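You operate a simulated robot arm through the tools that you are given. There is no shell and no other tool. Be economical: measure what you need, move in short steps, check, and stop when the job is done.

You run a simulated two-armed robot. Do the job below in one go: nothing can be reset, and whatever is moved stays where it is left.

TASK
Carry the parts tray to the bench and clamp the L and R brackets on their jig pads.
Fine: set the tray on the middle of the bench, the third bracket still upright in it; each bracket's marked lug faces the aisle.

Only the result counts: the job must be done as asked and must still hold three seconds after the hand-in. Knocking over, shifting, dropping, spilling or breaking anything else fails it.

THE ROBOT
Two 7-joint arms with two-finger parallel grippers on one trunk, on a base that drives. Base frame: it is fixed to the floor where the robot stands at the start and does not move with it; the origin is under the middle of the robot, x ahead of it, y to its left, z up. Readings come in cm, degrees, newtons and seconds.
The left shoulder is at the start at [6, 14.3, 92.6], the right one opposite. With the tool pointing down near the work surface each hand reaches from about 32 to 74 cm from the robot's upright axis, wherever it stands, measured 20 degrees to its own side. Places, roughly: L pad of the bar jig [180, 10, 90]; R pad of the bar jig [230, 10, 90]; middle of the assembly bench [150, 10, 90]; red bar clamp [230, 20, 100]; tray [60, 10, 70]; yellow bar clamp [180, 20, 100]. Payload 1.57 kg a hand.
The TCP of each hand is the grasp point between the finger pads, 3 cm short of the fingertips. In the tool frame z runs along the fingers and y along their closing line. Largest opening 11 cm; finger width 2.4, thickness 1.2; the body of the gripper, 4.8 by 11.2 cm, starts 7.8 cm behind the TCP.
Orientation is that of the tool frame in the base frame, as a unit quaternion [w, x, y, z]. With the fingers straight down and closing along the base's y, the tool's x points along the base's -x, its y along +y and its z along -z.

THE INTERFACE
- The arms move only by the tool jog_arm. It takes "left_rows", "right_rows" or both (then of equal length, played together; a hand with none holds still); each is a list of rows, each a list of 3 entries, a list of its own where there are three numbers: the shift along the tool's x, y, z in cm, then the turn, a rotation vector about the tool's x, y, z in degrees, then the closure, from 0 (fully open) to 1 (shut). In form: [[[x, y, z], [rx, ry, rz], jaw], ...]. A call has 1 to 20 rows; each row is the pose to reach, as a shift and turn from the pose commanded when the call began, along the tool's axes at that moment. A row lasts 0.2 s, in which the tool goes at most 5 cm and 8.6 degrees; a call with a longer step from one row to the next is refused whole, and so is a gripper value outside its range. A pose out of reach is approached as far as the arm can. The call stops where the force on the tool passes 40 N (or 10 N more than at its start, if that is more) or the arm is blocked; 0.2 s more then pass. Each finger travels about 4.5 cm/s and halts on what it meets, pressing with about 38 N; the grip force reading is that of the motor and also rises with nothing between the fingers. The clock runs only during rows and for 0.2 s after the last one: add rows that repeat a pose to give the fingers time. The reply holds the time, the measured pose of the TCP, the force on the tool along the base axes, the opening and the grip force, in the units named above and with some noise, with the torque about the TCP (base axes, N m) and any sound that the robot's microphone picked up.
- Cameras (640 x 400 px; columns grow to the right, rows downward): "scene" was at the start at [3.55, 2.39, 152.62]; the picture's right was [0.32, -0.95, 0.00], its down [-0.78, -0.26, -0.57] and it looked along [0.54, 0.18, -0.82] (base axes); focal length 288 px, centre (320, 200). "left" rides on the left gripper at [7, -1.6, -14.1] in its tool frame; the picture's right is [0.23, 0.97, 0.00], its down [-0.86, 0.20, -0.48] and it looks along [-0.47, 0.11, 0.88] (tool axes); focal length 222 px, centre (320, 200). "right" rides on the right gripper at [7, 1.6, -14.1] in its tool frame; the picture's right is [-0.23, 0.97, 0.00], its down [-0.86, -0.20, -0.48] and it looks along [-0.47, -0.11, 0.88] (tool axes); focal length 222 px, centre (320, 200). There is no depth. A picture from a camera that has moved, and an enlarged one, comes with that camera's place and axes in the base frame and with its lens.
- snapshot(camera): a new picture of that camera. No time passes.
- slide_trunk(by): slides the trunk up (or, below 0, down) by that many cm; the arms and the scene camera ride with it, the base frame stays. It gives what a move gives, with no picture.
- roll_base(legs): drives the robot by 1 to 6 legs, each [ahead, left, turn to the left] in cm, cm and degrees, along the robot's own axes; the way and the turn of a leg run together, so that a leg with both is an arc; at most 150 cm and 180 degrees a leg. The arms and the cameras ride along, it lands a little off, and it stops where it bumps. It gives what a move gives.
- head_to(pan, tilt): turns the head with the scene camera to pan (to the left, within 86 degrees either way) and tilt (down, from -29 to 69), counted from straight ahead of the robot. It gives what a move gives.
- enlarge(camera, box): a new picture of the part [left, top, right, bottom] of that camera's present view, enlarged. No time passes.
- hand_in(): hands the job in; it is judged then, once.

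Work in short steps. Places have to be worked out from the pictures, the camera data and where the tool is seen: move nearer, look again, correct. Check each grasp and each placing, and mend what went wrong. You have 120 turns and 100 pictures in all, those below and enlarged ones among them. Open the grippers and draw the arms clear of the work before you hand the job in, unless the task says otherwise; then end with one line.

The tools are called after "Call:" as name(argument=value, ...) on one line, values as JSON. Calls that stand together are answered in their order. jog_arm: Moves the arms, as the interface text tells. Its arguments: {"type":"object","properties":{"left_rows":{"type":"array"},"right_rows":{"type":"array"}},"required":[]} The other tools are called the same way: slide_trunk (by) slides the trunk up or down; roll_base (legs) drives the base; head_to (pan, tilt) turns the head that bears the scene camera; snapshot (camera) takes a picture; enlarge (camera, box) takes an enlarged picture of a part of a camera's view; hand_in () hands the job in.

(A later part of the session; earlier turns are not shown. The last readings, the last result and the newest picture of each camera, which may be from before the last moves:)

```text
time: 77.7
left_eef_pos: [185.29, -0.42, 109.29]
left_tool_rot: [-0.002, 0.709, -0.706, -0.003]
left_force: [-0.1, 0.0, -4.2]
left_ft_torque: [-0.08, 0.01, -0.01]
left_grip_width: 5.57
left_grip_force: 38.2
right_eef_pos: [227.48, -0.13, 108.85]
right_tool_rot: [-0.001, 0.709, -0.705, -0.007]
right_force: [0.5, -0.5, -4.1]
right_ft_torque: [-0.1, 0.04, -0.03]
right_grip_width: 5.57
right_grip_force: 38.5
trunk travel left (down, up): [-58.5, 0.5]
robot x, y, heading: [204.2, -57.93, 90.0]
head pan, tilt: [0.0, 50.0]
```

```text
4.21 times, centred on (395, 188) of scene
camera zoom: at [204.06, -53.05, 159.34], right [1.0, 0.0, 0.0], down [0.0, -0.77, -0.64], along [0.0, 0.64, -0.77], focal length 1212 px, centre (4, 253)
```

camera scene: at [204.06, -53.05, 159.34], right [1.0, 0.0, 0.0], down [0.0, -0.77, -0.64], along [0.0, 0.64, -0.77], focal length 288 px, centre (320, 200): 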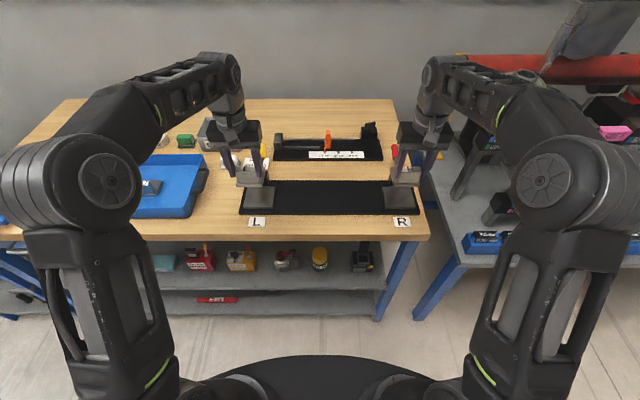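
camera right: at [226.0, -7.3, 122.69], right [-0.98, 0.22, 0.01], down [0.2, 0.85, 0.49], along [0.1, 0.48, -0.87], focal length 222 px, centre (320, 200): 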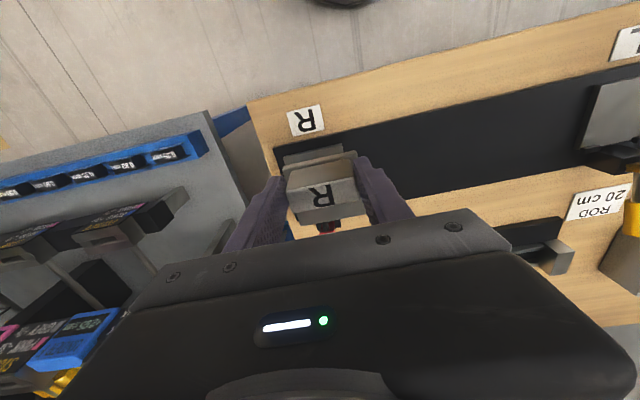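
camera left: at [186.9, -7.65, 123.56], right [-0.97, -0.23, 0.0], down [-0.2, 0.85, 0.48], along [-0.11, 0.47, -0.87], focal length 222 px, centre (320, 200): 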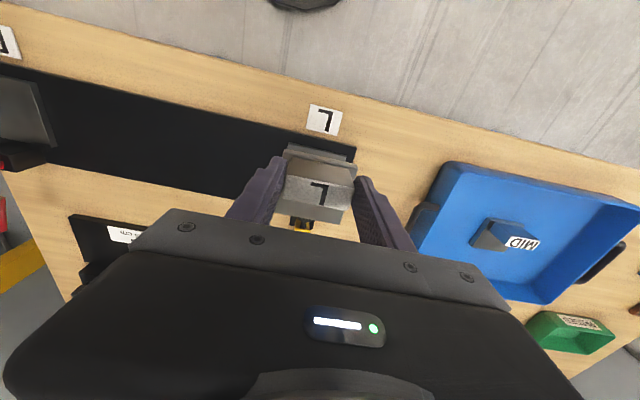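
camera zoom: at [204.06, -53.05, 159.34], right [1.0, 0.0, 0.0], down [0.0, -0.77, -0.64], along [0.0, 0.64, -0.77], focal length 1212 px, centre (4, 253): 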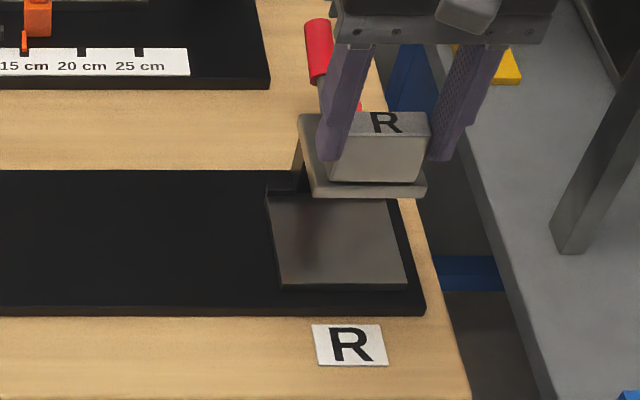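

Cross-checking with the hand camera, pad centres are about L (185.3, 5.9) and R (228.4, 5.9), top z≈91.4. I move the hands so the plates are centred (TCP y≈4.0), and go down to TCP z≈98.5.

Call:
jog_arm(left_rows=[[[-2.2, 0.1, 0], [0, 0, 0], 1], [[-4.4, 0.1, 0], [0, 0, 0], 1], [[-4.4, 0.1, 2.5], [0, 0, 0], 1], [[-4.4, 0.1, 5], [0, 0, 0], 1], [[-4.4, 0.1, 7.5], [0, 0, 0], 1], [[-4.4, 0.1, 9.5], [0, 0, 0], 1], [[-4.4, 0.1, 10.8], [0, 0, 0], 1]], right_rows=[[[-2, -0.6, 0], [0, 0, 0], 1], [[-4.1, -1.2, 0], [0, 0, 0], 1], [[-4.1, -1.2, 2.5], [0, 0, 0], 1], [[-4.1, -1.2, 5], [0, 0, 0], 1], [[-4.1, -1.2, 7.5], [0, 0, 0], 1], [[-4.1, -1.2, 9.5], [0, 0, 0], 1], [[-4.1, -1.2, 10.3], [0, 0, 0], 1]])

Call:
enlarge(camera="scene", box=[215, 140, 335, 235])

Call:
enlarge(camera="scene", box=[335, 140, 455, 235])

Call:
enlarge(camera="left", box=[200, 80, 440, 240])

Call:
enlarge(camera="right", box=[200, 80, 440, 240])

```text
time: 79.3
left_eef_pos: [184.9, 3.29, 99.12]
left_tool_rot: [-0.006, 0.709, -0.705, -0.005]
left_force: [-4.3, -22.0, 22.6]
left_ft_torque: [-0.07, 0.28, 0.09]
left_grip_width: 5.55
left_grip_force: 37.8
right_eef_pos: [228.59, 3.06, 99.18]
right_tool_rot: [-0.002, 0.709, -0.705, -0.006]
right_force: [1.1, -28.6, 12.1]
right_ft_torque: [-0.72, -0.07, -0.31]
right_grip_width: 5.58
right_grip_force: 38.3
trunk travel left (down, up): [-58.5, 0.5]
robot x, y, heading: [204.3, -58.22, 90.2]
head pan, tilt: [0.0, 50.0]
```

```text
4.21 times, centred on (275, 188) of scene
camera zoom: at [203.91, -54.2, 159.43], right [1.0, 0.0, 0.0], down [0.0, -0.76, -0.65], along [0.0, 0.65, -0.76], focal length 1212 px, centre (510, 253)
```

zoom: 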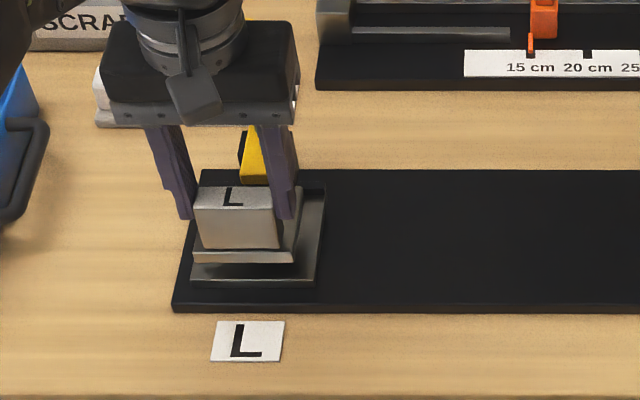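

```text
4.21 times, centred on (395, 188) of scene
camera zoom: at [203.91, -54.2, 159.43], right [1.0, 0.0, 0.0], down [0.0, -0.76, -0.65], along [0.0, 0.65, -0.76], focal length 1212 px, centre (4, 253)
```

zoom: 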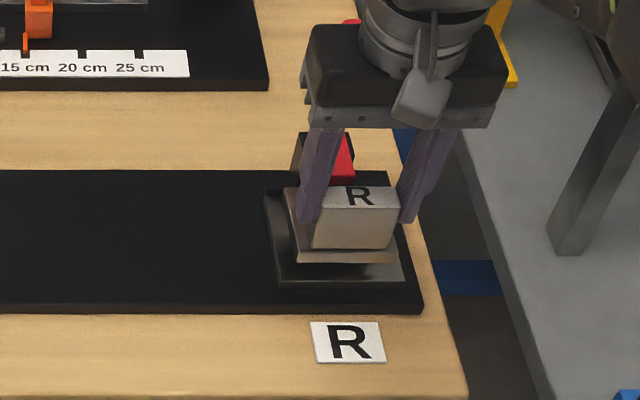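

```text
2.50 times, centred on (320, 160) of left
camera zoom: at [186.65, -4.0, 113.34], right [-0.97, -0.23, 0.0], down [-0.2, 0.85, 0.49], along [-0.11, 0.48, -0.87], focal length 555 px, centre (320, 300)
```

zoom: 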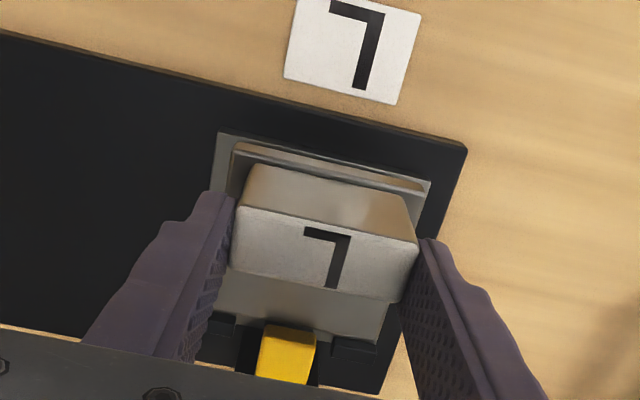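

```text
2.50 times, centred on (320, 160) of right
camera zoom: at [227.07, -4.1, 113.08], right [-0.98, 0.22, 0.01], down [0.2, 0.85, 0.49], along [0.1, 0.48, -0.87], focal length 555 px, centre (320, 300)
```

zoom: 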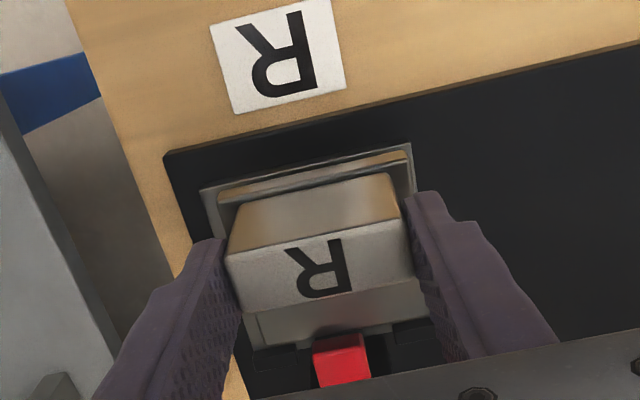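

Forces of ~25 N in −y show the hands/brackets push against something (probably the raised clamp arms). I pull back toward the aisle and then up, and inspect the clamps.

Call:
jog_arm(left_rows=[[[1.5, 0, 0], [0, 0, 0], 1], [[4, 0, -1], [0, 0, 0], 1], [[7, 0, -4], [0, 0, 0], 1], [[9, 3, -7], [0, 0, 0], 1], [[9, 7, -9], [0, 0, 0], 1], [[9, 11, -9], [0, 0, 0], 1]], right_rows=[[[1.5, 0, 0], [0, 0, 0], 1], [[4, 0, -1], [0, 0, 0], 1], [[7, 0, -4], [0, 0, 0], 1], [[9, 3, -7], [0, 0, 0], 1], [[9, 7, -9], [0, 0, 0], 1], [[9, 11, -9], [0, 0, 0], 1]])

Call:
enlarge(camera="scene", box=[230, 110, 330, 210])

Call:
enlarge(camera="right", box=[400, 100, 640, 300])

Call:
enlarge(camera="scene", box=[350, 110, 450, 210])

```text
time: 80.7
left_eef_pos: [173.73, -4.9, 107.58]
left_tool_rot: [-0.004, 0.708, -0.706, -0.002]
left_force: [-0.5, -0.3, -4.4]
left_ft_torque: [-0.07, -0.01, -0.03]
left_grip_width: 5.57
left_grip_force: 38.2
right_eef_pos: [217.32, -5.2, 107.42]
right_tool_rot: [-0.002, 0.71, -0.704, -0.005]
right_force: [0.1, -1.0, -4.5]
right_ft_torque: [-0.06, -0.01, 0.02]
right_grip_width: 5.55
right_grip_force: 37.4
trunk travel left (down, up): [-58.5, 0.5]
robot x, y, heading: [204.36, -58.06, 90.1]
head pan, tilt: [0.0, 50.0]
```

```text
4.00 times, centred on (280, 160) of scene
camera zoom: at [203.69, -53.06, 159.34], right [1.0, 0.0, 0.0], down [0.0, -0.77, -0.64], along [0.0, 0.64, -0.77], focal length 1152 px, centre (480, 360)
```

zoom: 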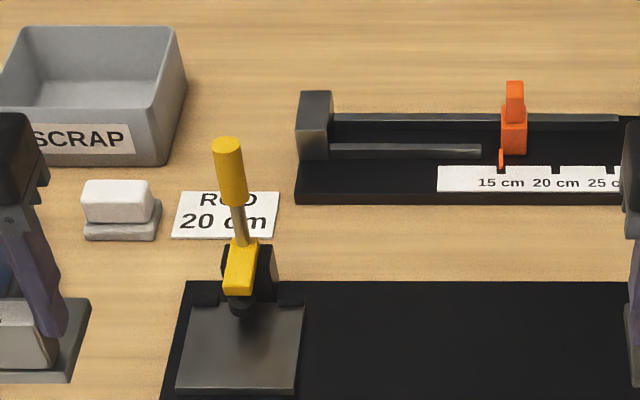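

```text
2.00 times, centred on (520, 200) of right
camera zoom: at [215.87, -12.21, 121.36], right [-0.98, 0.22, 0.01], down [0.2, 0.85, 0.49], along [0.1, 0.48, -0.87], focal length 444 px, centre (-80, 200)
```

zoom: 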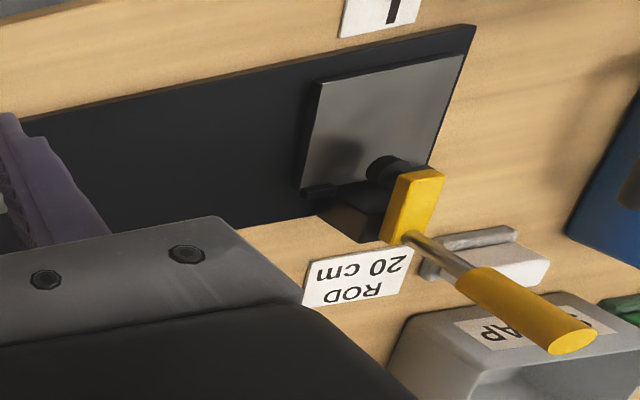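

```text
4.00 times, centred on (400, 160) of scene
camera zoom: at [203.69, -53.06, 159.34], right [1.0, 0.0, 0.0], down [0.0, -0.77, -0.64], along [0.0, 0.64, -0.77], focal length 1152 px, centre (0, 360)
```

zoom: 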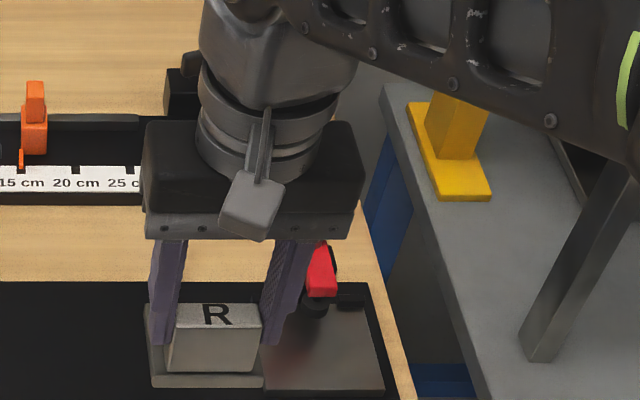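

My approach pressed the raised arms down: both clamp handles now stand upright with feet near the pads (z≈92.7), so I must reopen them. I'll park both brackets on the free middle of the jig plate first.

Call:
jog_arm(left_rows=[[[0, -4.5, 0], [0, 0, 0], 1], [[0, -9, 0], [0, 0, 0], 1], [[0, -13.5, 0], [0, 0, 0], 1], [[0, -18, 0], [0, 0, 0], 1], [[0, -22.5, 0], [0, 0, 0], 1], [[-2, -24.8, 0], [0, 0, 0], 1], [[-5, -24.8, 0], [0, 0, 0], 1], [[-9, -24.8, 0], [0, 0, 0], 1], [[-9.4, -24.8, 3], [0, 0, 0], 1], [[-9.4, -24.8, 6], [0, 0, 0], 1], [[-9.4, -24.8, 8.5], [0, 0, 0], 1], [[-9.4, -24.8, 10.4], [0, 0, 0], 1]], right_rows=[[[0, 1, 0], [0, 0, 0], 1], [[0, 2, 0], [0, 0, 0], 1], [[0, 2.8, 0], [0, 0, 0], 1], [[0, 2.8, 0], [0, 0, 0], 1], [[0, 2.8, 0], [0, 0, 0], 1], [[-2, 2.8, 0], [0, 0, 0], 1], [[-5, 2.8, 0], [0, 0, 0], 1], [[-9, 2.8, 0], [0, 0, 0], 1], [[-9.7, 2.8, 3], [0, 0, 0], 1], [[-9.7, 2.8, 6], [0, 0, 0], 1], [[-9.7, 2.8, 8.5], [0, 0, 0], 1], [[-9.7, 2.8, 10.2], [0, 0, 0], 1]])

Call:
snapshot(camera="scene")

```text
time: 83.3
left_eef_pos: [198.97, 4.73, 96.97]
left_tool_rot: [-0.003, 0.708, -0.706, -0.002]
left_force: [-0.1, 0.5, -4.8]
left_ft_torque: [-0.03, -0.02, 0.02]
left_grip_width: 5.56
left_grip_force: 38.4
right_eef_pos: [214.51, 4.68, 97.46]
right_tool_rot: [-0.001, 0.71, -0.704, -0.005]
right_force: [0.3, 0.9, -4.6]
right_ft_torque: [-0.04, -0.01, -0.02]
right_grip_width: 5.54
right_grip_force: 37.9
trunk travel left (down, up): [-58.5, 0.5]
robot x, y, heading: [203.92, -57.77, 89.8]
head pan, tilt: [0.0, 50.0]
```

```text
35 pictures are left
camera scene: at [203.96, -52.97, 159.34], right [1.0, 0.0, 0.0], down [0.0, -0.77, -0.64], along [0.0, 0.64, -0.77], focal length 288 px, centre (320, 200)
```

scene: 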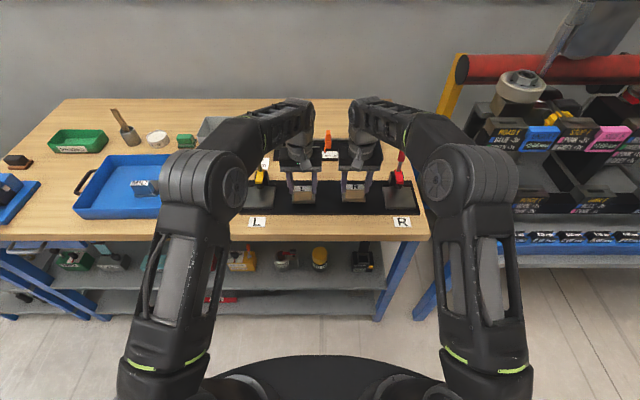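

Both are above the free jig centre. I creep down until contact.

Call:
jog_arm(left_rows=[[[0, 0, 0.3], [0, 0, 0], 1], [[0, 0, 0.6], [0, 0, 0], 1], [[0, 0, 0.8], [0, 0, 0], 1], [[0, 0, 0.8], [0, 0, 0], 1]], right_rows=[[[0, 0, 0.4], [0, 0, 0], 1], [[0, 0, 0.8], [0, 0, 0], 1], [[0, 0, 1.1], [0, 0, 0], 1], [[0, 0, 1.3], [0, 0, 0], 1]])

Call:
jog_arm(left_rows=[[[0, 0, 0.2], [0, 0, 0], 1], [[0, 0, 0.3], [0, 0, 0], 1]], right_rows=[[[0, 0, 0.2], [0, 0, 0], 1], [[0, 0, 0.3], [0, 0, 0], 1]])

```text
time: 84.3
left_eef_pos: [198.69, 4.35, 96.36]
left_tool_rot: [-0.004, 0.708, -0.706, -0.003]
left_force: [-0.3, 0.8, -4.5]
left_ft_torque: [-0.03, -0.02, 0.0]
left_grip_width: 5.58
left_grip_force: 38.3
right_eef_pos: [214.6, 4.56, 96.11]
right_tool_rot: [-0.001, 0.709, -0.705, -0.005]
right_force: [0.2, 0.2, -4.5]
right_ft_torque: [-0.08, -0.03, 0.02]
right_grip_width: 5.54
right_grip_force: 38.0
trunk travel left (down, up): [-58.5, 0.5]
robot x, y, heading: [204.27, -58.05, 90.0]
head pan, tilt: [0.0, 50.0]
```

```text
time: 84.9
left_eef_pos: [198.72, 4.4, 96.16]
left_tool_rot: [-0.004, 0.708, -0.706, -0.003]
left_force: [-0.3, 0.1, -4.4]
left_ft_torque: [-0.02, -0.01, 0.02]
left_grip_width: 5.58
left_grip_force: 37.8
right_eef_pos: [214.63, 4.56, 95.88]
right_tool_rot: [-0.002, 0.709, -0.705, -0.007]
right_force: [-0.4, -0.8, -0.9]
right_ft_torque: [0.09, -0.1, 0.02]
right_grip_width: 5.55
right_grip_force: 38.2
trunk travel left (down, up): [-58.5, 0.5]
robot x, y, heading: [203.83, -58.22, 90.1]
head pan, tilt: [0.0, 50.0]
```

Right bracket touches; left needs slightly more.

Call:
jog_arm(left_rows=[[[0, 0, 0.15], [0, 0, 0], 1], [[0, 0, 0.25], [0, 0, 0], 1]], right_rows=[[[0, 0, 0.03], [0, 0, 0], 1], [[0, 0, 0.05], [0, 0, 0], 1]])

```text
time: 85.5
left_eef_pos: [198.89, 4.36, 95.95]
left_tool_rot: [-0.004, 0.708, -0.706, -0.002]
left_force: [0.0, -0.5, -5.1]
left_ft_torque: [-0.04, -0.02, 0.0]
left_grip_width: 5.55
left_grip_force: 37.9
right_eef_pos: [214.6, 4.7, 95.82]
right_tool_rot: [-0.003, 0.709, -0.705, -0.006]
right_force: [3.6, 0.2, 1.1]
right_ft_torque: [0.29, -0.42, -0.14]
right_grip_width: 5.55
right_grip_force: 37.9
trunk travel left (down, up): [-58.5, 0.5]
robot x, y, heading: [204.25, -58.16, 90.1]
head pan, tilt: [0.0, 50.0]
```

Call:
jog_arm(left_rows=[[[0, 0, 0.15], [0, 0, 0], 1], [[0, 0, 0.25], [0, 0, 0], 1]])

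```text
time: 86.1
left_eef_pos: [198.8, 4.39, 95.83]
left_tool_rot: [-0.005, 0.709, -0.705, -0.003]
left_force: [0.7, -0.7, 0.1]
left_ft_torque: [0.2, 0.21, 0.02]
left_grip_width: 5.58
left_grip_force: 38.1
right_eef_pos: [214.53, 4.51, 95.92]
right_tool_rot: [-0.003, 0.71, -0.705, -0.006]
right_force: [3.1, 1.1, 1.9]
right_ft_torque: [0.41, -0.39, -0.08]
right_grip_width: 5.55
right_grip_force: 38.3
trunk travel left (down, up): [-58.5, 0.5]
robot x, y, heading: [204.34, -58.04, 90.2]
head pan, tilt: [0.0, 50.0]
```

Both are seated on the jig plate. I release (to 8 cm), and raise the hands straight up.

Call:
jog_arm(left_rows=[[[0, 0, 0], [0, 0, 0], 0.4], [[0, 0, 0], [0, 0, 0], 0.27], [[0, 0, 0], [0, 0, 0], 0.27], [[0, 0, -2], [0, 0, 0], 0.27], [[0, 0, -5], [0, 0, 0], 0.27], [[0, 0, -9], [0, 0, 0], 0.27], [[0, 0, -13], [0, 0, 0], 0.27], [[0, 0, -16], [0, 0, 0], 0.27]], right_rows=[[[0, 0, 0], [0, 0, 0], 0.4], [[0, 0, 0], [0, 0, 0], 0.27], [[0, 0, 0], [0, 0, 0], 0.27], [[0, 0, -2], [0, 0, 0], 0.27], [[0, 0, -5], [0, 0, 0], 0.27], [[0, 0, -9], [0, 0, 0], 0.27], [[0, 0, -13], [0, 0, 0], 0.27], [[0, 0, -16], [0, 0, 0], 0.27]])

Call:
roll_base(legs=[[11, 0, 0]])

Call:
enlarge(camera="scene", box=[220, 110, 420, 235])

```text
time: 87.9
left_eef_pos: [198.77, 4.64, 106.92]
left_tool_rot: [-0.005, 0.708, -0.706, -0.003]
left_force: [0.0, -0.5, -0.2]
left_ft_torque: [-0.02, -0.03, 0.0]
left_grip_width: 8.04
left_grip_force: 0.0
left hand out of reach, approached as far as the arm can: row 7, 8
right_eef_pos: [214.99, 4.31, 108.74]
right_tool_rot: [-0.001, 0.709, -0.705, -0.007]
right_force: [-0.4, 0.5, 0.6]
right_ft_torque: [-0.02, 0.01, 0.0]
right_grip_width: 8.02
right_grip_force: 0.2
right hand out of reach, approached as far as the arm can: row 8
trunk travel left (down, up): [-58.5, 0.5]
robot x, y, heading: [204.48, -57.74, 90.3]
head pan, tilt: [0.0, 50.0]
```

```text
time: 89.1
left_eef_pos: [198.62, 15.69, 106.79]
left_tool_rot: [-0.003, 0.71, -0.705, -0.002]
left_force: [0.0, 0.8, -0.5]
left_ft_torque: [-0.05, -0.02, 0.03]
left_grip_width: 8.02
left_grip_force: 0.0
right_eef_pos: [214.66, 15.35, 108.57]
right_tool_rot: [-0.002, 0.711, -0.703, -0.005]
right_force: [0.1, -0.3, -0.2]
right_ft_torque: [-0.02, 0.02, -0.02]
right_grip_width: 8.03
right_grip_force: 0.0
trunk travel left (down, up): [-58.5, 0.5]
robot x, y, heading: [204.25, -47.28, 90.4]
head pan, tilt: [0.0, 50.0]
```

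```text
3.20 times, centred on (320, 172) of scene
camera zoom: at [203.88, -41.96, 159.34], right [1.0, 0.01, 0.0], down [0.0, -0.77, -0.64], along [0.0, 0.64, -0.77], focal length 921 px, centre (320, 288)
```

zoom: 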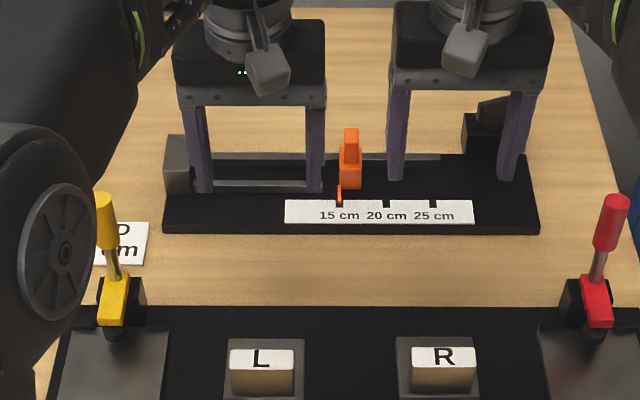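

Handle tips are at about (185.7, 13.9, 104.6) and (228.7, 13.9, 104.6), upright. I bring the closed fingers just in front (aisle side) of each handle.

Call:
jog_arm(left_rows=[[[2, 0, 0], [0, 0, 0], 0.5], [[5.8, 1, 0], [0, 0, 0], 0.8], [[5.8, 5, 0], [0, 0, 0], 1], [[5.8, 9, 0], [0, 0, 0], 1], [[5.8, 12.9, 1], [0, 0, 0], 1], [[5.8, 12.9, 2.3], [0, 0, 0], 1], [[5.8, 12.9, 2.3], [0, 0, 0], 1]], right_rows=[[[2, 0, 0], [0, 0, 0], 0.5], [[5.5, -1, 0], [0, 0, 0], 0.8], [[5.5, -5, 0], [0, 0, 0], 1], [[5.5, -9.5, 0], [0, 0, 0], 1], [[5.5, -14, 1.5], [0, 0, 0], 1], [[5.5, -14, 3.5], [0, 0, 0], 1], [[5.5, -14, 4.1], [0, 0, 0], 1]])

Call:
snapshot(camera="scene")

Call:
enlarge(camera="left", box=[200, 80, 440, 240])

```text
time: 90.7
left_eef_pos: [185.63, 9.68, 104.92]
left_tool_rot: [-0.004, 0.71, -0.704, -0.004]
left_force: [1.0, -0.2, -0.8]
left_ft_torque: [0.01, -0.02, -0.01]
left_grip_width: 0.01
left_grip_force: 21.5
right_eef_pos: [228.71, 9.72, 104.28]
right_tool_rot: [-0.003, 0.711, -0.703, -0.007]
right_force: [0.3, 0.6, 0.1]
right_ft_torque: [0.01, -0.02, -0.03]
right_grip_width: 0.0
right_grip_force: 21.4
trunk travel left (down, up): [-58.5, 0.5]
robot x, y, heading: [204.21, -46.95, 90.4]
head pan, tilt: [0.0, 50.0]
```

```text
33 pictures are left
camera scene: at [203.88, -42.17, 159.34], right [1.0, 0.01, 0.0], down [0.0, -0.77, -0.64], along [0.0, 0.64, -0.77], focal length 288 px, centre (320, 200)
```

scene: 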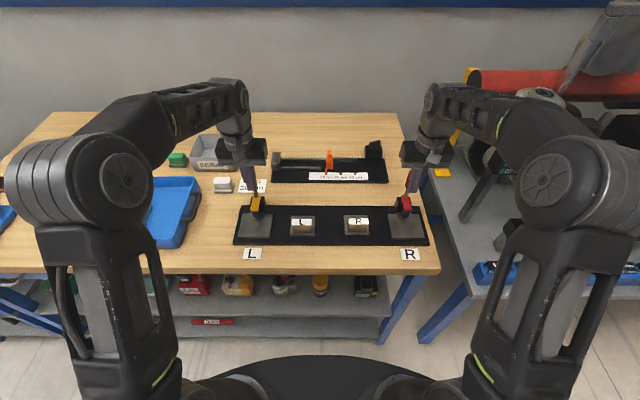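

```text
2.50 times, centred on (320, 160) of left
camera zoom: at [187.35, 2.59, 119.07], right [-0.97, -0.23, 0.0], down [-0.21, 0.85, 0.49], along [-0.11, 0.47, -0.87], focal length 555 px, centre (320, 300)
```

zoom: 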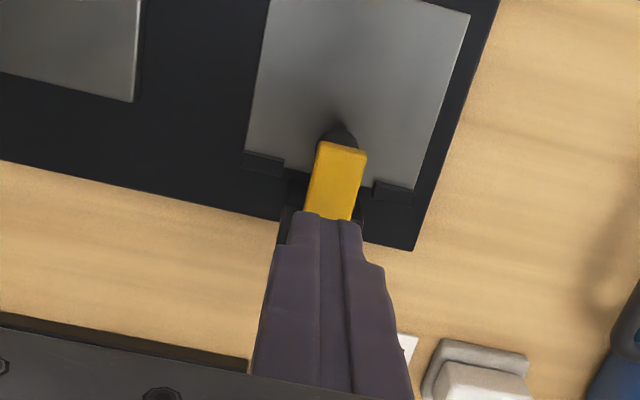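

The arms now lie flat (closed) and my fingers are just in front of the handles. I push both handles back (+y) along an arc that sinks as the handles lie down.

Call:
jog_arm(left_rows=[[[-1, 0, 0], [0, 0, 0], 1], [[-2, 0, 0.2], [0, 0, 0], 1], [[-3, 0, 0.4], [0, 0, 0], 1], [[-4, 0, 0.7], [0, 0, 0], 1], [[-5, 0, 1.2], [0, 0, 0], 1], [[-6, 0, 1.8], [0, 0, 0], 1], [[-7, 0, 2.6], [0, 0, 0], 1], [[-8, 0, 3.3], [0, 0, 0], 1], [[-9, 0, 4], [0, 0, 0], 1]], right_rows=[[[-1, 0, 0], [0, 0, 0], 1], [[-2, 0, 0.2], [0, 0, 0], 1], [[-3, 0, 0.4], [0, 0, 0], 1], [[-4, 0, 0.6], [0, 0, 0], 1], [[-5, 0, 1], [0, 0, 0], 1], [[-6, 0, 1.5], [0, 0, 0], 1], [[-7, 0, 2.2], [0, 0, 0], 1], [[-8, 0, 2.9], [0, 0, 0], 1], [[-9, 0, 3.5], [0, 0, 0], 1]])

Call:
enlarge(camera="scene", box=[220, 130, 440, 268])

```text
time: 92.7
left_eef_pos: [185.85, 18.75, 100.73]
left_tool_rot: [-0.004, 0.71, -0.704, -0.003]
left_force: [-1.0, -0.6, 0.5]
left_ft_torque: [-0.03, 0.02, -0.01]
left_grip_width: 0.01
left_grip_force: 20.8
right_eef_pos: [228.7, 19.15, 101.11]
right_tool_rot: [-0.002, 0.711, -0.703, -0.006]
right_force: [-0.4, 0.1, -0.3]
right_ft_torque: [-0.02, 0.0, -0.03]
right_grip_width: 0.01
right_grip_force: 21.2
trunk travel left (down, up): [-58.5, 0.5]
robot x, y, heading: [204.6, -47.12, 90.4]
head pan, tilt: [0.0, 50.0]
```

```text
2.90 times, centred on (330, 199) of scene
camera zoom: at [203.88, -42.07, 159.34], right [1.0, 0.01, 0.0], down [0.0, -0.77, -0.64], along [0.0, 0.64, -0.77], focal length 834 px, centre (291, 203)
```

zoom: 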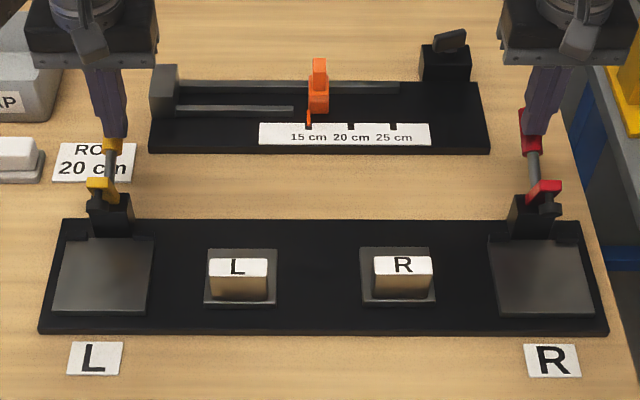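

Both clamps are open again. Earlier the plate's rear hit the raised feet (y≈8, z≈99) on the way down; this time I'll descend further to the aisle side and slide in underneath. First, hands up and back over the parked brackets.

Call:
jog_arm(left_rows=[[[0, 0, -4], [0, 0, 0], 1], [[0, 0, -7.3], [0, 0, 0], 1], [[3, -2.6, -7.3], [0, 0, 0], 0.9], [[6, -5.2, -7.3], [0, 0, 0], 0.7], [[9, -7.8, -7.3], [0, 0, 0], 0.5], [[12, -10.4, -7.3], [0, 0, 0], 0.27], [[14.4, -12.8, -7.3], [0, 0, 0], 0.27], [[14.4, -12.8, -7.3], [0, 0, 0], 0.27]], right_rows=[[[0, 0, -4], [0, 0, 0], 1], [[0, 0, -6.9], [0, 0, 0], 1], [[3, 2.9, -6.9], [0, 0, 0], 0.9], [[6, 5.8, -6.9], [0, 0, 0], 0.7], [[9, 8.7, -6.9], [0, 0, 0], 0.5], [[12, 11.6, -6.9], [0, 0, 0], 0.27], [[14.5, 14.3, -6.9], [0, 0, 0], 0.27], [[14.5, 14.3, -6.9], [0, 0, 0], 0.27]])

Call:
enlarge(camera="scene", box=[220, 130, 440, 268])

```text
time: 94.5
left_eef_pos: [198.46, 4.43, 107.73]
left_tool_rot: [-0.004, 0.71, -0.705, -0.004]
left_force: [0.1, 0.9, 0.8]
left_ft_torque: [-0.05, 0.01, -0.04]
left_grip_width: 8.0
left_grip_force: 0.0
left hand out of reach, approached as far as the arm can: row 2
right_eef_pos: [214.31, 3.94, 107.91]
right_tool_rot: [-0.003, 0.711, -0.704, -0.006]
right_force: [-0.7, -0.1, 0.1]
right_ft_torque: [-0.03, 0.03, 0.0]
right_grip_width: 8.06
right_grip_force: 0.1
right hand out of reach, approached as far as the arm can: row 2
trunk travel left (down, up): [-58.5, 0.5]
robot x, y, heading: [204.27, -46.86, 90.6]
head pan, tilt: [0.0, 50.0]
```

```text
2.90 times, centred on (330, 199) of scene
camera zoom: at [203.89, -42.06, 159.34], right [1.0, 0.01, 0.0], down [0.0, -0.77, -0.64], along [0.0, 0.64, -0.77], focal length 834 px, centre (291, 203)
```

zoom: 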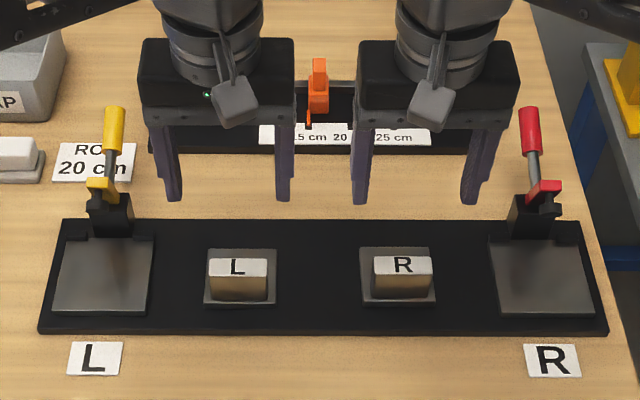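

Clamps stay open. I descend on the parked brackets and close.

Call:
jog_arm(left_rows=[[[0, -0.3, 3], [0, 0, 0], 0.27], [[0, -0.3, 6], [0, 0, 0], 0.27], [[0, -0.3, 9], [0, 0, 0], 0.27], [[0, -0.3, 11], [0, 0, 0], 0.27], [[0, -0.3, 11.7], [0, 0, 0], 0.27], [[0, -0.3, 11.7], [0, 0, 0], 0.4], [[0, -0.3, 11.7], [0, 0, 0], 0.5], [[0, -0.3, 11.7], [0, 0, 0], 0.7], [[0, -0.3, 11.7], [0, 0, 0], 1], [[0, -0.3, 11.7], [0, 0, 0], 1]], right_rows=[[[-0.6, -0.2, 3], [0, 0, 0], 0.27], [[-0.6, -0.2, 6], [0, 0, 0], 0.27], [[-0.6, -0.2, 9], [0, 0, 0], 0.27], [[-0.6, -0.2, 11], [0, 0, 0], 0.27], [[-0.6, -0.2, 11.9], [0, 0, 0], 0.27], [[-0.6, -0.2, 11.9], [0, 0, 0], 0.4], [[-0.6, -0.2, 11.9], [0, 0, 0], 0.5], [[-0.6, -0.2, 11.9], [0, 0, 0], 0.7], [[-0.6, -0.2, 11.9], [0, 0, 0], 1], [[-0.6, -0.2, 11.9], [0, 0, 0], 1]])

```text
time: 96.7
left_eef_pos: [198.96, 4.46, 95.92]
left_tool_rot: [-0.005, 0.709, -0.705, -0.004]
left_force: [-0.5, -0.3, -0.4]
left_ft_torque: [0.03, 0.15, 0.08]
left_grip_width: 5.55
left_grip_force: 38.1
right_eef_pos: [214.39, 5.0, 95.73]
right_tool_rot: [-0.002, 0.711, -0.703, -0.007]
right_force: [0.0, 0.4, -0.7]
right_ft_torque: [-0.02, -0.05, -0.06]
right_grip_width: 5.58
right_grip_force: 37.9
trunk travel left (down, up): [-58.5, 0.5]
robot x, y, heading: [204.26, -47.01, 90.6]
head pan, tilt: [0.0, 50.0]
```

Both regripped. I lift 2 cm, pull toward the aisle, and move over to the pads' x at low height, still in front of the clamp feet.

Call:
jog_arm(left_rows=[[[0, 0, -0.7], [0, 0, 0], 1], [[0, 0, -1.4], [0, 0, 0], 1], [[0, 0, -2], [0, 0, 0], 1], [[1.5, 0, -2], [0, 0, 0], 1], [[3.9, 0.5, -2], [0, 0, 0], 1], [[3.9, 3, -2], [0, 0, 0], 1], [[3.9, 5.5, -2], [0, 0, 0], 1], [[3.9, 8, -2], [0, 0, 0], 1], [[3.9, 10.5, -2], [0, 0, 0], 1], [[3.9, 12.5, -2], [0, 0, 0], 1], [[3.9, 13.5, -2], [0, 0, 0], 1]], right_rows=[[[0, 0, -0.7], [0, 0, 0], 1], [[0, 0, -1.4], [0, 0, 0], 1], [[0, 0, -2], [0, 0, 0], 1], [[1.5, 0, -2], [0, 0, 0], 1], [[4.3, -0.5, -2], [0, 0, 0], 1], [[4.3, -3, -2], [0, 0, 0], 1], [[4.3, -5.5, -2], [0, 0, 0], 1], [[4.3, -8, -2], [0, 0, 0], 1], [[4.3, -10.5, -2], [0, 0, 0], 1], [[4.3, -12.5, -2], [0, 0, 0], 1], [[4.3, -13.9, -2], [0, 0, 0], 1]])

Call:
enlarge(camera="scene", box=[220, 130, 440, 268])

```text
time: 99.1
left_eef_pos: [185.24, 0.32, 98.0]
left_tool_rot: [-0.004, 0.709, -0.705, -0.003]
left_force: [0.7, 0.0, -4.1]
left_ft_torque: [-0.07, -0.02, -0.02]
left_grip_width: 5.56
left_grip_force: 38.2
right_eef_pos: [228.63, 0.87, 98.01]
right_tool_rot: [-0.001, 0.711, -0.703, -0.007]
right_force: [0.4, -0.9, -4.4]
right_ft_torque: [0.04, -0.03, -0.01]
right_grip_width: 5.55
right_grip_force: 38.0
trunk travel left (down, up): [-58.5, 0.5]
robot x, y, heading: [203.64, -47.36, 90.1]
head pan, tilt: [0.0, 50.0]
```

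```text
2.90 times, centred on (330, 199) of scene
camera zoom: at [203.92, -42.12, 159.34], right [1.0, 0.01, 0.0], down [0.0, -0.77, -0.64], along [0.0, 0.64, -0.77], focal length 834 px, centre (291, 203)
```

zoom: 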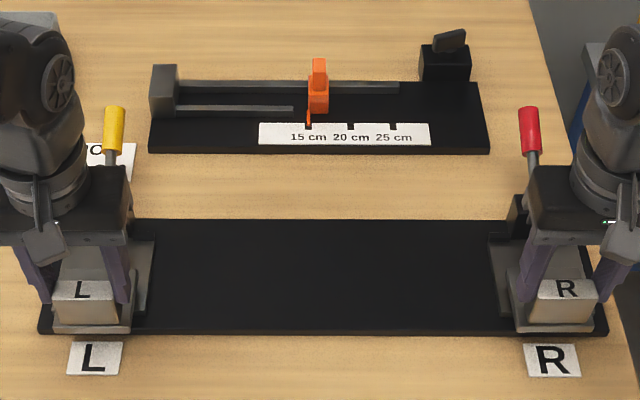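

Both are in front of the clamps at pad height. I lower 0.7 cm and slide in under the feet in small steps.

Call:
jog_arm(left_rows=[[[0, -0.1, 0.4], [0, 0, 0], 1], [[0, -0.1, 0.7], [0, 0, 0], 1], [[-0.8, -0.1, 0.7], [0, 0, 0], 1], [[-1.6, -0.1, 0.7], [0, 0, 0], 1], [[-2.4, -0.1, 0.7], [0, 0, 0], 1], [[-3.2, -0.1, 0.7], [0, 0, 0], 1], [[-3.9, -0.1, 0.7], [0, 0, 0], 1], [[-4.5, -0.1, 0.7], [0, 0, 0], 1], [[-4.5, -0.1, 0.7], [0, 0, 0], 1]], right_rows=[[[0, 0.1, 0.4], [0, 0, 0], 1], [[0, 0.2, 0.7], [0, 0, 0], 1], [[-0.7, 0.2, 0.7], [0, 0, 0], 1], [[-1.4, 0.2, 0.7], [0, 0, 0], 1], [[-2.1, 0.2, 0.7], [0, 0, 0], 1], [[-2.8, 0.2, 0.7], [0, 0, 0], 1], [[-3.5, 0.2, 0.7], [0, 0, 0], 1], [[-4.2, 0.2, 0.7], [0, 0, 0], 1], [[-4.2, 0.2, 0.7], [0, 0, 0], 1]])

Call:
enlarge(camera="left", box=[200, 80, 440, 240])

Call:
enlarge(camera="right", box=[200, 80, 440, 240])

```text
time: 101.1
left_eef_pos: [185.43, 4.9, 97.34]
left_tool_rot: [-0.004, 0.71, -0.704, -0.003]
left_force: [0.5, 0.2, -3.9]
left_ft_torque: [0.02, -0.03, -0.06]
left_grip_width: 5.58
left_grip_force: 38.4
right_eef_pos: [228.26, 5.08, 97.27]
right_tool_rot: [-0.002, 0.712, -0.703, -0.006]
right_force: [-1.0, -0.1, -4.4]
right_ft_torque: [0.0, 0.0, -0.03]
right_grip_width: 5.58
right_grip_force: 38.0
trunk travel left (down, up): [-58.5, 0.5]
robot x, y, heading: [203.91, -46.98, 90.2]
head pan, tilt: [0.0, 50.0]
```

```text
2.50 times, centred on (320, 160) of left
camera zoom: at [187.13, -2.1, 111.57], right [-0.97, -0.23, 0.0], down [-0.21, 0.85, 0.49], along [-0.11, 0.47, -0.87], focal length 555 px, centre (320, 300)
```

zoom: 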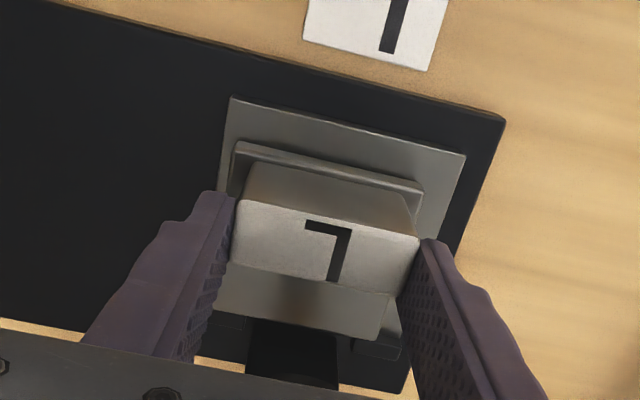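

```text
2.50 times, centred on (320, 160) of right
camera zoom: at [226.86, -2.02, 111.12], right [-0.98, 0.22, 0.01], down [0.19, 0.85, 0.49], along [0.1, 0.48, -0.87], focal length 555 px, centre (320, 300)
```

zoom: 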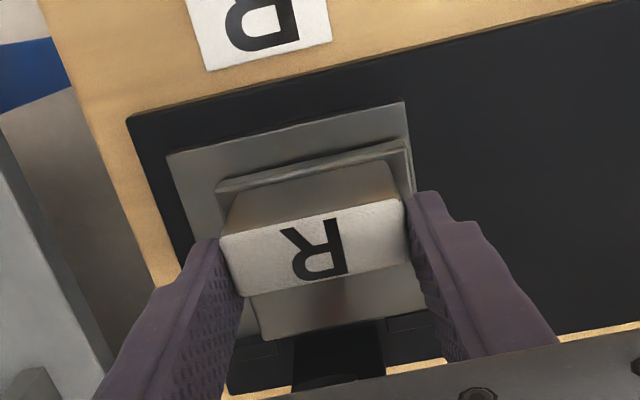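

Hand views show plate L ~0.4 cm too far +x and plate R ~0.6 cm too far −x relative to their pads. I correct these and creep down.

Call:
jog_arm(left_rows=[[[-0.1, 0.35, 0], [0, 0, 0], 1], [[-0.15, 0.35, 0.2], [0, 0, 0], 1], [[-0.15, 0.35, 0.4], [0, 0, 0], 1], [[-0.15, 0.35, 0.6], [0, 0, 0], 1]], right_rows=[[[-0.1, -0.5, 0], [0, 0, 0], 1], [[-0.2, -0.55, 0.2], [0, 0, 0], 1], [[-0.2, -0.55, 0.4], [0, 0, 0], 1], [[-0.2, -0.55, 0.6], [0, 0, 0], 1]])

Call:
jog_arm(left_rows=[[[0, 0, 0.15], [0, 0, 0], 1], [[0, 0, 0.3], [0, 0, 0], 1]], right_rows=[[[0, 0, 0.15], [0, 0, 0], 1], [[0, 0, 0.3], [0, 0, 0], 1]])

```text
time: 102.1
left_eef_pos: [185.12, 5.09, 96.84]
left_tool_rot: [-0.006, 0.71, -0.705, -0.005]
left_force: [-2.4, 0.4, 2.7]
left_ft_torque: [-0.07, 0.38, -0.1]
left_grip_width: 5.57
left_grip_force: 37.8
right_eef_pos: [229.0, 5.26, 96.81]
right_tool_rot: [-0.004, 0.711, -0.704, -0.008]
right_force: [0.8, -0.5, 13.7]
right_ft_torque: [-0.43, -0.73, 0.01]
right_grip_width: 5.53
right_grip_force: 37.8
trunk travel left (down, up): [-58.5, 0.5]
robot x, y, heading: [204.08, -46.74, 90.3]
head pan, tilt: [0.0, 50.0]
```

```text
time: 102.7
left_eef_pos: [185.09, 5.06, 96.89]
left_tool_rot: [-0.007, 0.71, -0.704, -0.006]
left_force: [-6.3, -0.1, 30.4]
left_ft_torque: [-0.6, 0.33, -0.15]
left_grip_width: 5.56
left_grip_force: 37.9
right_eef_pos: [228.76, 5.22, 96.8]
right_tool_rot: [-0.007, 0.711, -0.703, -0.01]
right_force: [4.2, 6.8, 32.7]
right_ft_torque: [-0.23, -0.59, -0.02]
right_grip_width: 5.61
right_grip_force: 37.9
trunk travel left (down, up): [-58.5, 0.5]
robot x, y, heading: [204.29, -46.86, 90.4]
head pan, tilt: [0.0, 50.0]
```

Both are seated on the pads (TCP ≈96.85). I relax, release, and lift the hands up and back, then look.

Call:
jog_arm(left_rows=[[[0, 0, -0.35], [0, 0, 0], 1], [[0, 0, -0.35], [0, 0, 0], 0.4], [[0, 0, -0.35], [0, 0, 0], 0.27], [[0, 0, -0.35], [0, 0, 0], 0.27], [[0, 0, -2], [0, 0, 0], 0.27], [[0, 0, -4.5], [0, 0, 0], 0.27], [[2, 0, -7], [0, 0, 0], 0.27], [[5, 0, -9], [0, 0, 0], 0.27], [[8, 0, -10], [0, 0, 0], 0.27]], right_rows=[[[0, 0, -0.35], [0, 0, 0], 1], [[0, 0, -0.35], [0, 0, 0], 0.4], [[0, 0, -0.35], [0, 0, 0], 0.27], [[0, 0, -0.35], [0, 0, 0], 0.27], [[0, 0, -2], [0, 0, 0], 0.27], [[0, 0, -4.5], [0, 0, 0], 0.27], [[2, 0, -7], [0, 0, 0], 0.27], [[5, 0, -9], [0, 0, 0], 0.27], [[8, 0, -10], [0, 0, 0], 0.27]])

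Call:
enlarge(camera="left", box=[180, 60, 460, 240])

Call:
enlarge(camera="right", box=[180, 60, 460, 240])

Call:
enlarge(camera="scene", box=[220, 130, 440, 268])

```text
time: 104.7
left_eef_pos: [185.08, -3.25, 106.57]
left_tool_rot: [-0.005, 0.709, -0.705, -0.004]
left_force: [-0.5, -0.4, 0.6]
left_ft_torque: [0.02, 0.01, 0.03]
left_grip_width: 8.03
left_grip_force: 0.0
right_eef_pos: [229.13, -3.09, 106.31]
right_tool_rot: [-0.003, 0.711, -0.703, -0.007]
right_force: [-0.3, 0.0, -0.5]
right_ft_torque: [0.03, 0.01, 0.0]
right_grip_width: 8.04
right_grip_force: 0.0
trunk travel left (down, up): [-58.5, 0.5]
robot x, y, heading: [204.17, -47.03, 90.5]
head pan, tilt: [0.0, 50.0]
```

```text
2.22 times, centred on (320, 150) of left
camera zoom: at [186.81, -10.3, 120.79], right [-0.97, -0.23, 0.0], down [-0.21, 0.85, 0.49], along [-0.11, 0.48, -0.87], focal length 494 px, centre (320, 311)
```

zoom: 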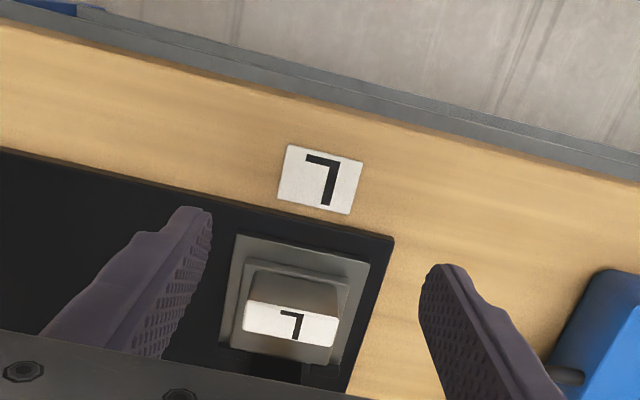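

```text
2.22 times, centred on (320, 150) of right
camera zoom: at [227.67, -10.28, 120.18], right [-0.98, 0.22, 0.01], down [0.19, 0.85, 0.49], along [0.1, 0.48, -0.87], focal length 494 px, centre (320, 311)
```

zoom: 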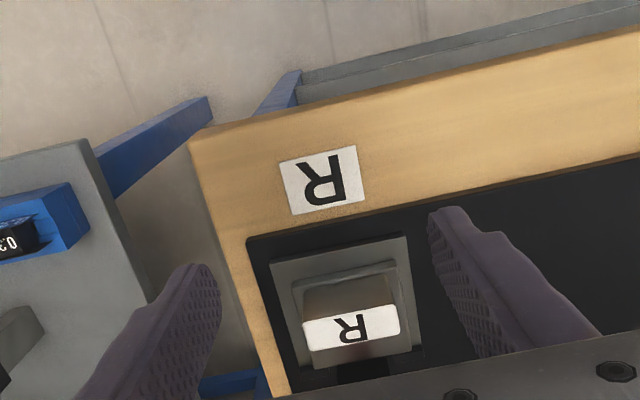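

```text
2.90 times, centred on (330, 199) of scene
camera zoom: at [203.88, -42.39, 159.35], right [1.0, 0.01, 0.0], down [0.0, -0.77, -0.64], along [0.0, 0.64, -0.77], focal length 834 px, centre (291, 203)
```

zoom: 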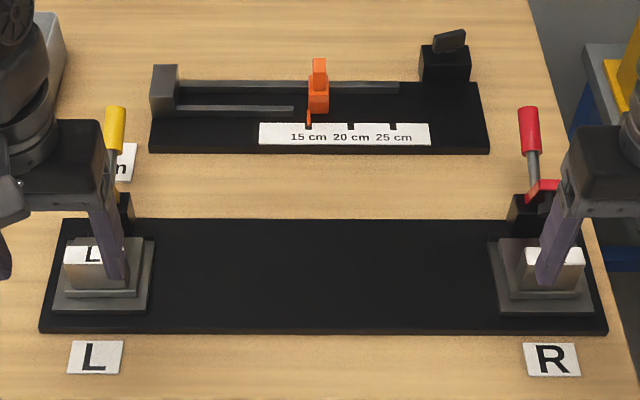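

Both brackets are well centred with lugs to the aisle; clamps still open. I close the fingers and position them above the clamp arms' feet (y≈8.2).

Call:
jog_arm(left_rows=[[[0, 0, -0.5], [0, 0, 0], 0.6], [[-4, -0.2, -0.5], [0, 0, 0], 1], [[-8, -0.4, -0.5], [0, 0, 0], 1], [[-11.4, -0.5, -0.5], [0, 0, 0], 1], [[-11.4, -0.5, -0.5], [0, 0, 0], 1]], right_rows=[[[0, 0, -0.7], [0, 0, 0], 0.6], [[-4, 0.2, -0.7], [0, 0, 0], 1], [[-8, 0.3, -0.7], [0, 0, 0], 1], [[-11.3, 0.4, -0.7], [0, 0, 0], 1], [[-11.3, 0.4, -0.7], [0, 0, 0], 1]])

Call:
enlarge(camera="left", box=[180, 60, 460, 240])

Call:
enlarge(camera="scene", box=[220, 130, 440, 268])

```text
time: 105.9
left_eef_pos: [185.34, 8.17, 107.29]
left_tool_rot: [-0.004, 0.71, -0.705, -0.004]
left_force: [0.8, 1.3, -0.2]
left_ft_torque: [0.04, -0.02, 0.02]
left_grip_width: 0.0
left_grip_force: 13.6
right_eef_pos: [228.7, 8.2, 107.21]
right_tool_rot: [-0.003, 0.711, -0.703, -0.007]
right_force: [-0.2, -0.7, -0.7]
right_ft_torque: [0.02, 0.0, 0.0]
right_grip_width: 0.0
right_grip_force: 13.4
trunk travel left (down, up): [-58.5, 0.5]
robot x, y, heading: [204.21, -47.34, 90.6]
head pan, tilt: [0.0, 50.0]
```

```text
2.22 times, centred on (320, 150) of left
camera zoom: at [187.0, 1.03, 121.33], right [-0.97, -0.23, 0.0], down [-0.21, 0.85, 0.49], along [-0.11, 0.48, -0.87], focal length 494 px, centre (320, 311)
```

zoom: 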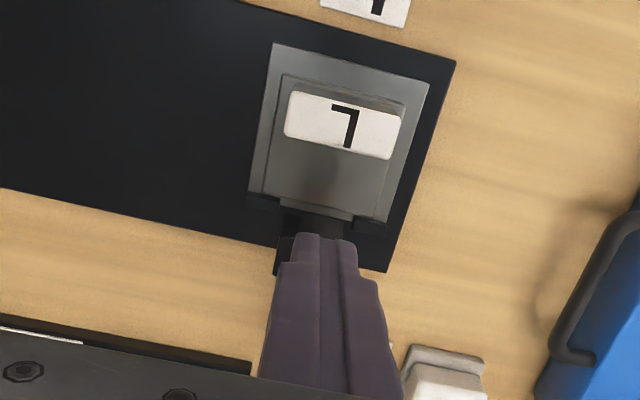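

```text
2.90 times, centred on (330, 199) of scene
camera zoom: at [203.89, -42.36, 159.35], right [1.0, 0.01, 0.0], down [0.0, -0.77, -0.64], along [0.0, 0.64, -0.77], focal length 834 px, centre (291, 203)
```

zoom: 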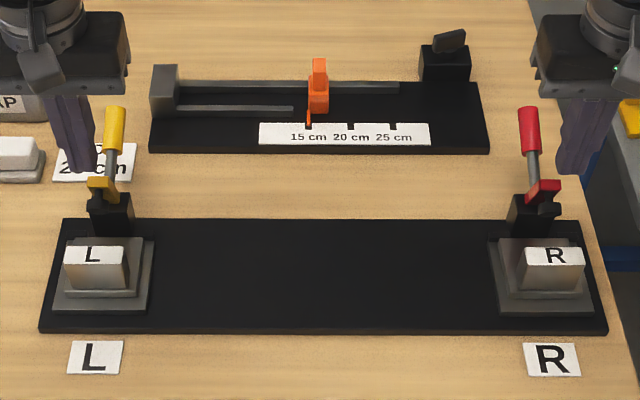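

Placement looks right. I press down gradually on both arms (force stop protects).

Call:
jog_arm(left_rows=[[[0, 0, 0.8], [0, 0, 0], 1], [[0, 0, 1.6], [0, 0, 0], 1], [[0, 0, 2.4], [0, 0, 0], 1], [[0, 0, 3.2], [0, 0, 0], 1], [[0, 0, 4], [0, 0, 0], 1], [[0, 0, 4.8], [0, 0, 0], 1], [[0, 0, 5.6], [0, 0, 0], 1], [[0, 0, 6.4], [0, 0, 0], 1]], right_rows=[[[0, 0, 0.8], [0, 0, 0], 1], [[0, 0, 1.6], [0, 0, 0], 1], [[0, 0, 2.4], [0, 0, 0], 1], [[0, 0, 3.2], [0, 0, 0], 1], [[0, 0, 4], [0, 0, 0], 1], [[0, 0, 4.8], [0, 0, 0], 1], [[0, 0, 5.6], [0, 0, 0], 1], [[0, 0, 6.4], [0, 0, 0], 1]])

Call:
enlarge(camera="scene", box=[220, 130, 440, 268])

```text
time: 107.7
left_eef_pos: [185.49, 8.23, 100.72]
left_tool_rot: [-0.004, 0.71, -0.704, -0.003]
left_force: [-2.4, -16.8, 18.9]
left_ft_torque: [-0.26, 0.15, 0.09]
left_grip_width: 0.0
left_grip_force: 21.0
right_eef_pos: [228.45, 8.11, 100.97]
right_tool_rot: [-0.004, 0.711, -0.703, -0.008]
right_force: [2.3, -0.5, 7.4]
right_ft_torque: [0.09, -0.02, -0.13]
right_grip_width: 0.0
right_grip_force: 21.2
trunk travel left (down, up): [-58.5, 0.5]
robot x, y, heading: [204.11, -46.91, 90.7]
head pan, tilt: [0.0, 50.0]
```

```text
2.90 times, centred on (330, 199) of scene
camera zoom: at [203.88, -42.69, 159.42], right [1.0, 0.01, 0.0], down [0.01, -0.76, -0.65], along [0.0, 0.65, -0.76], focal length 834 px, centre (291, 203)
```

zoom: 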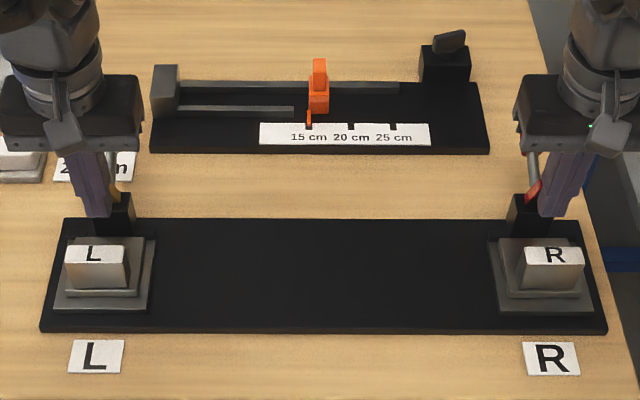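

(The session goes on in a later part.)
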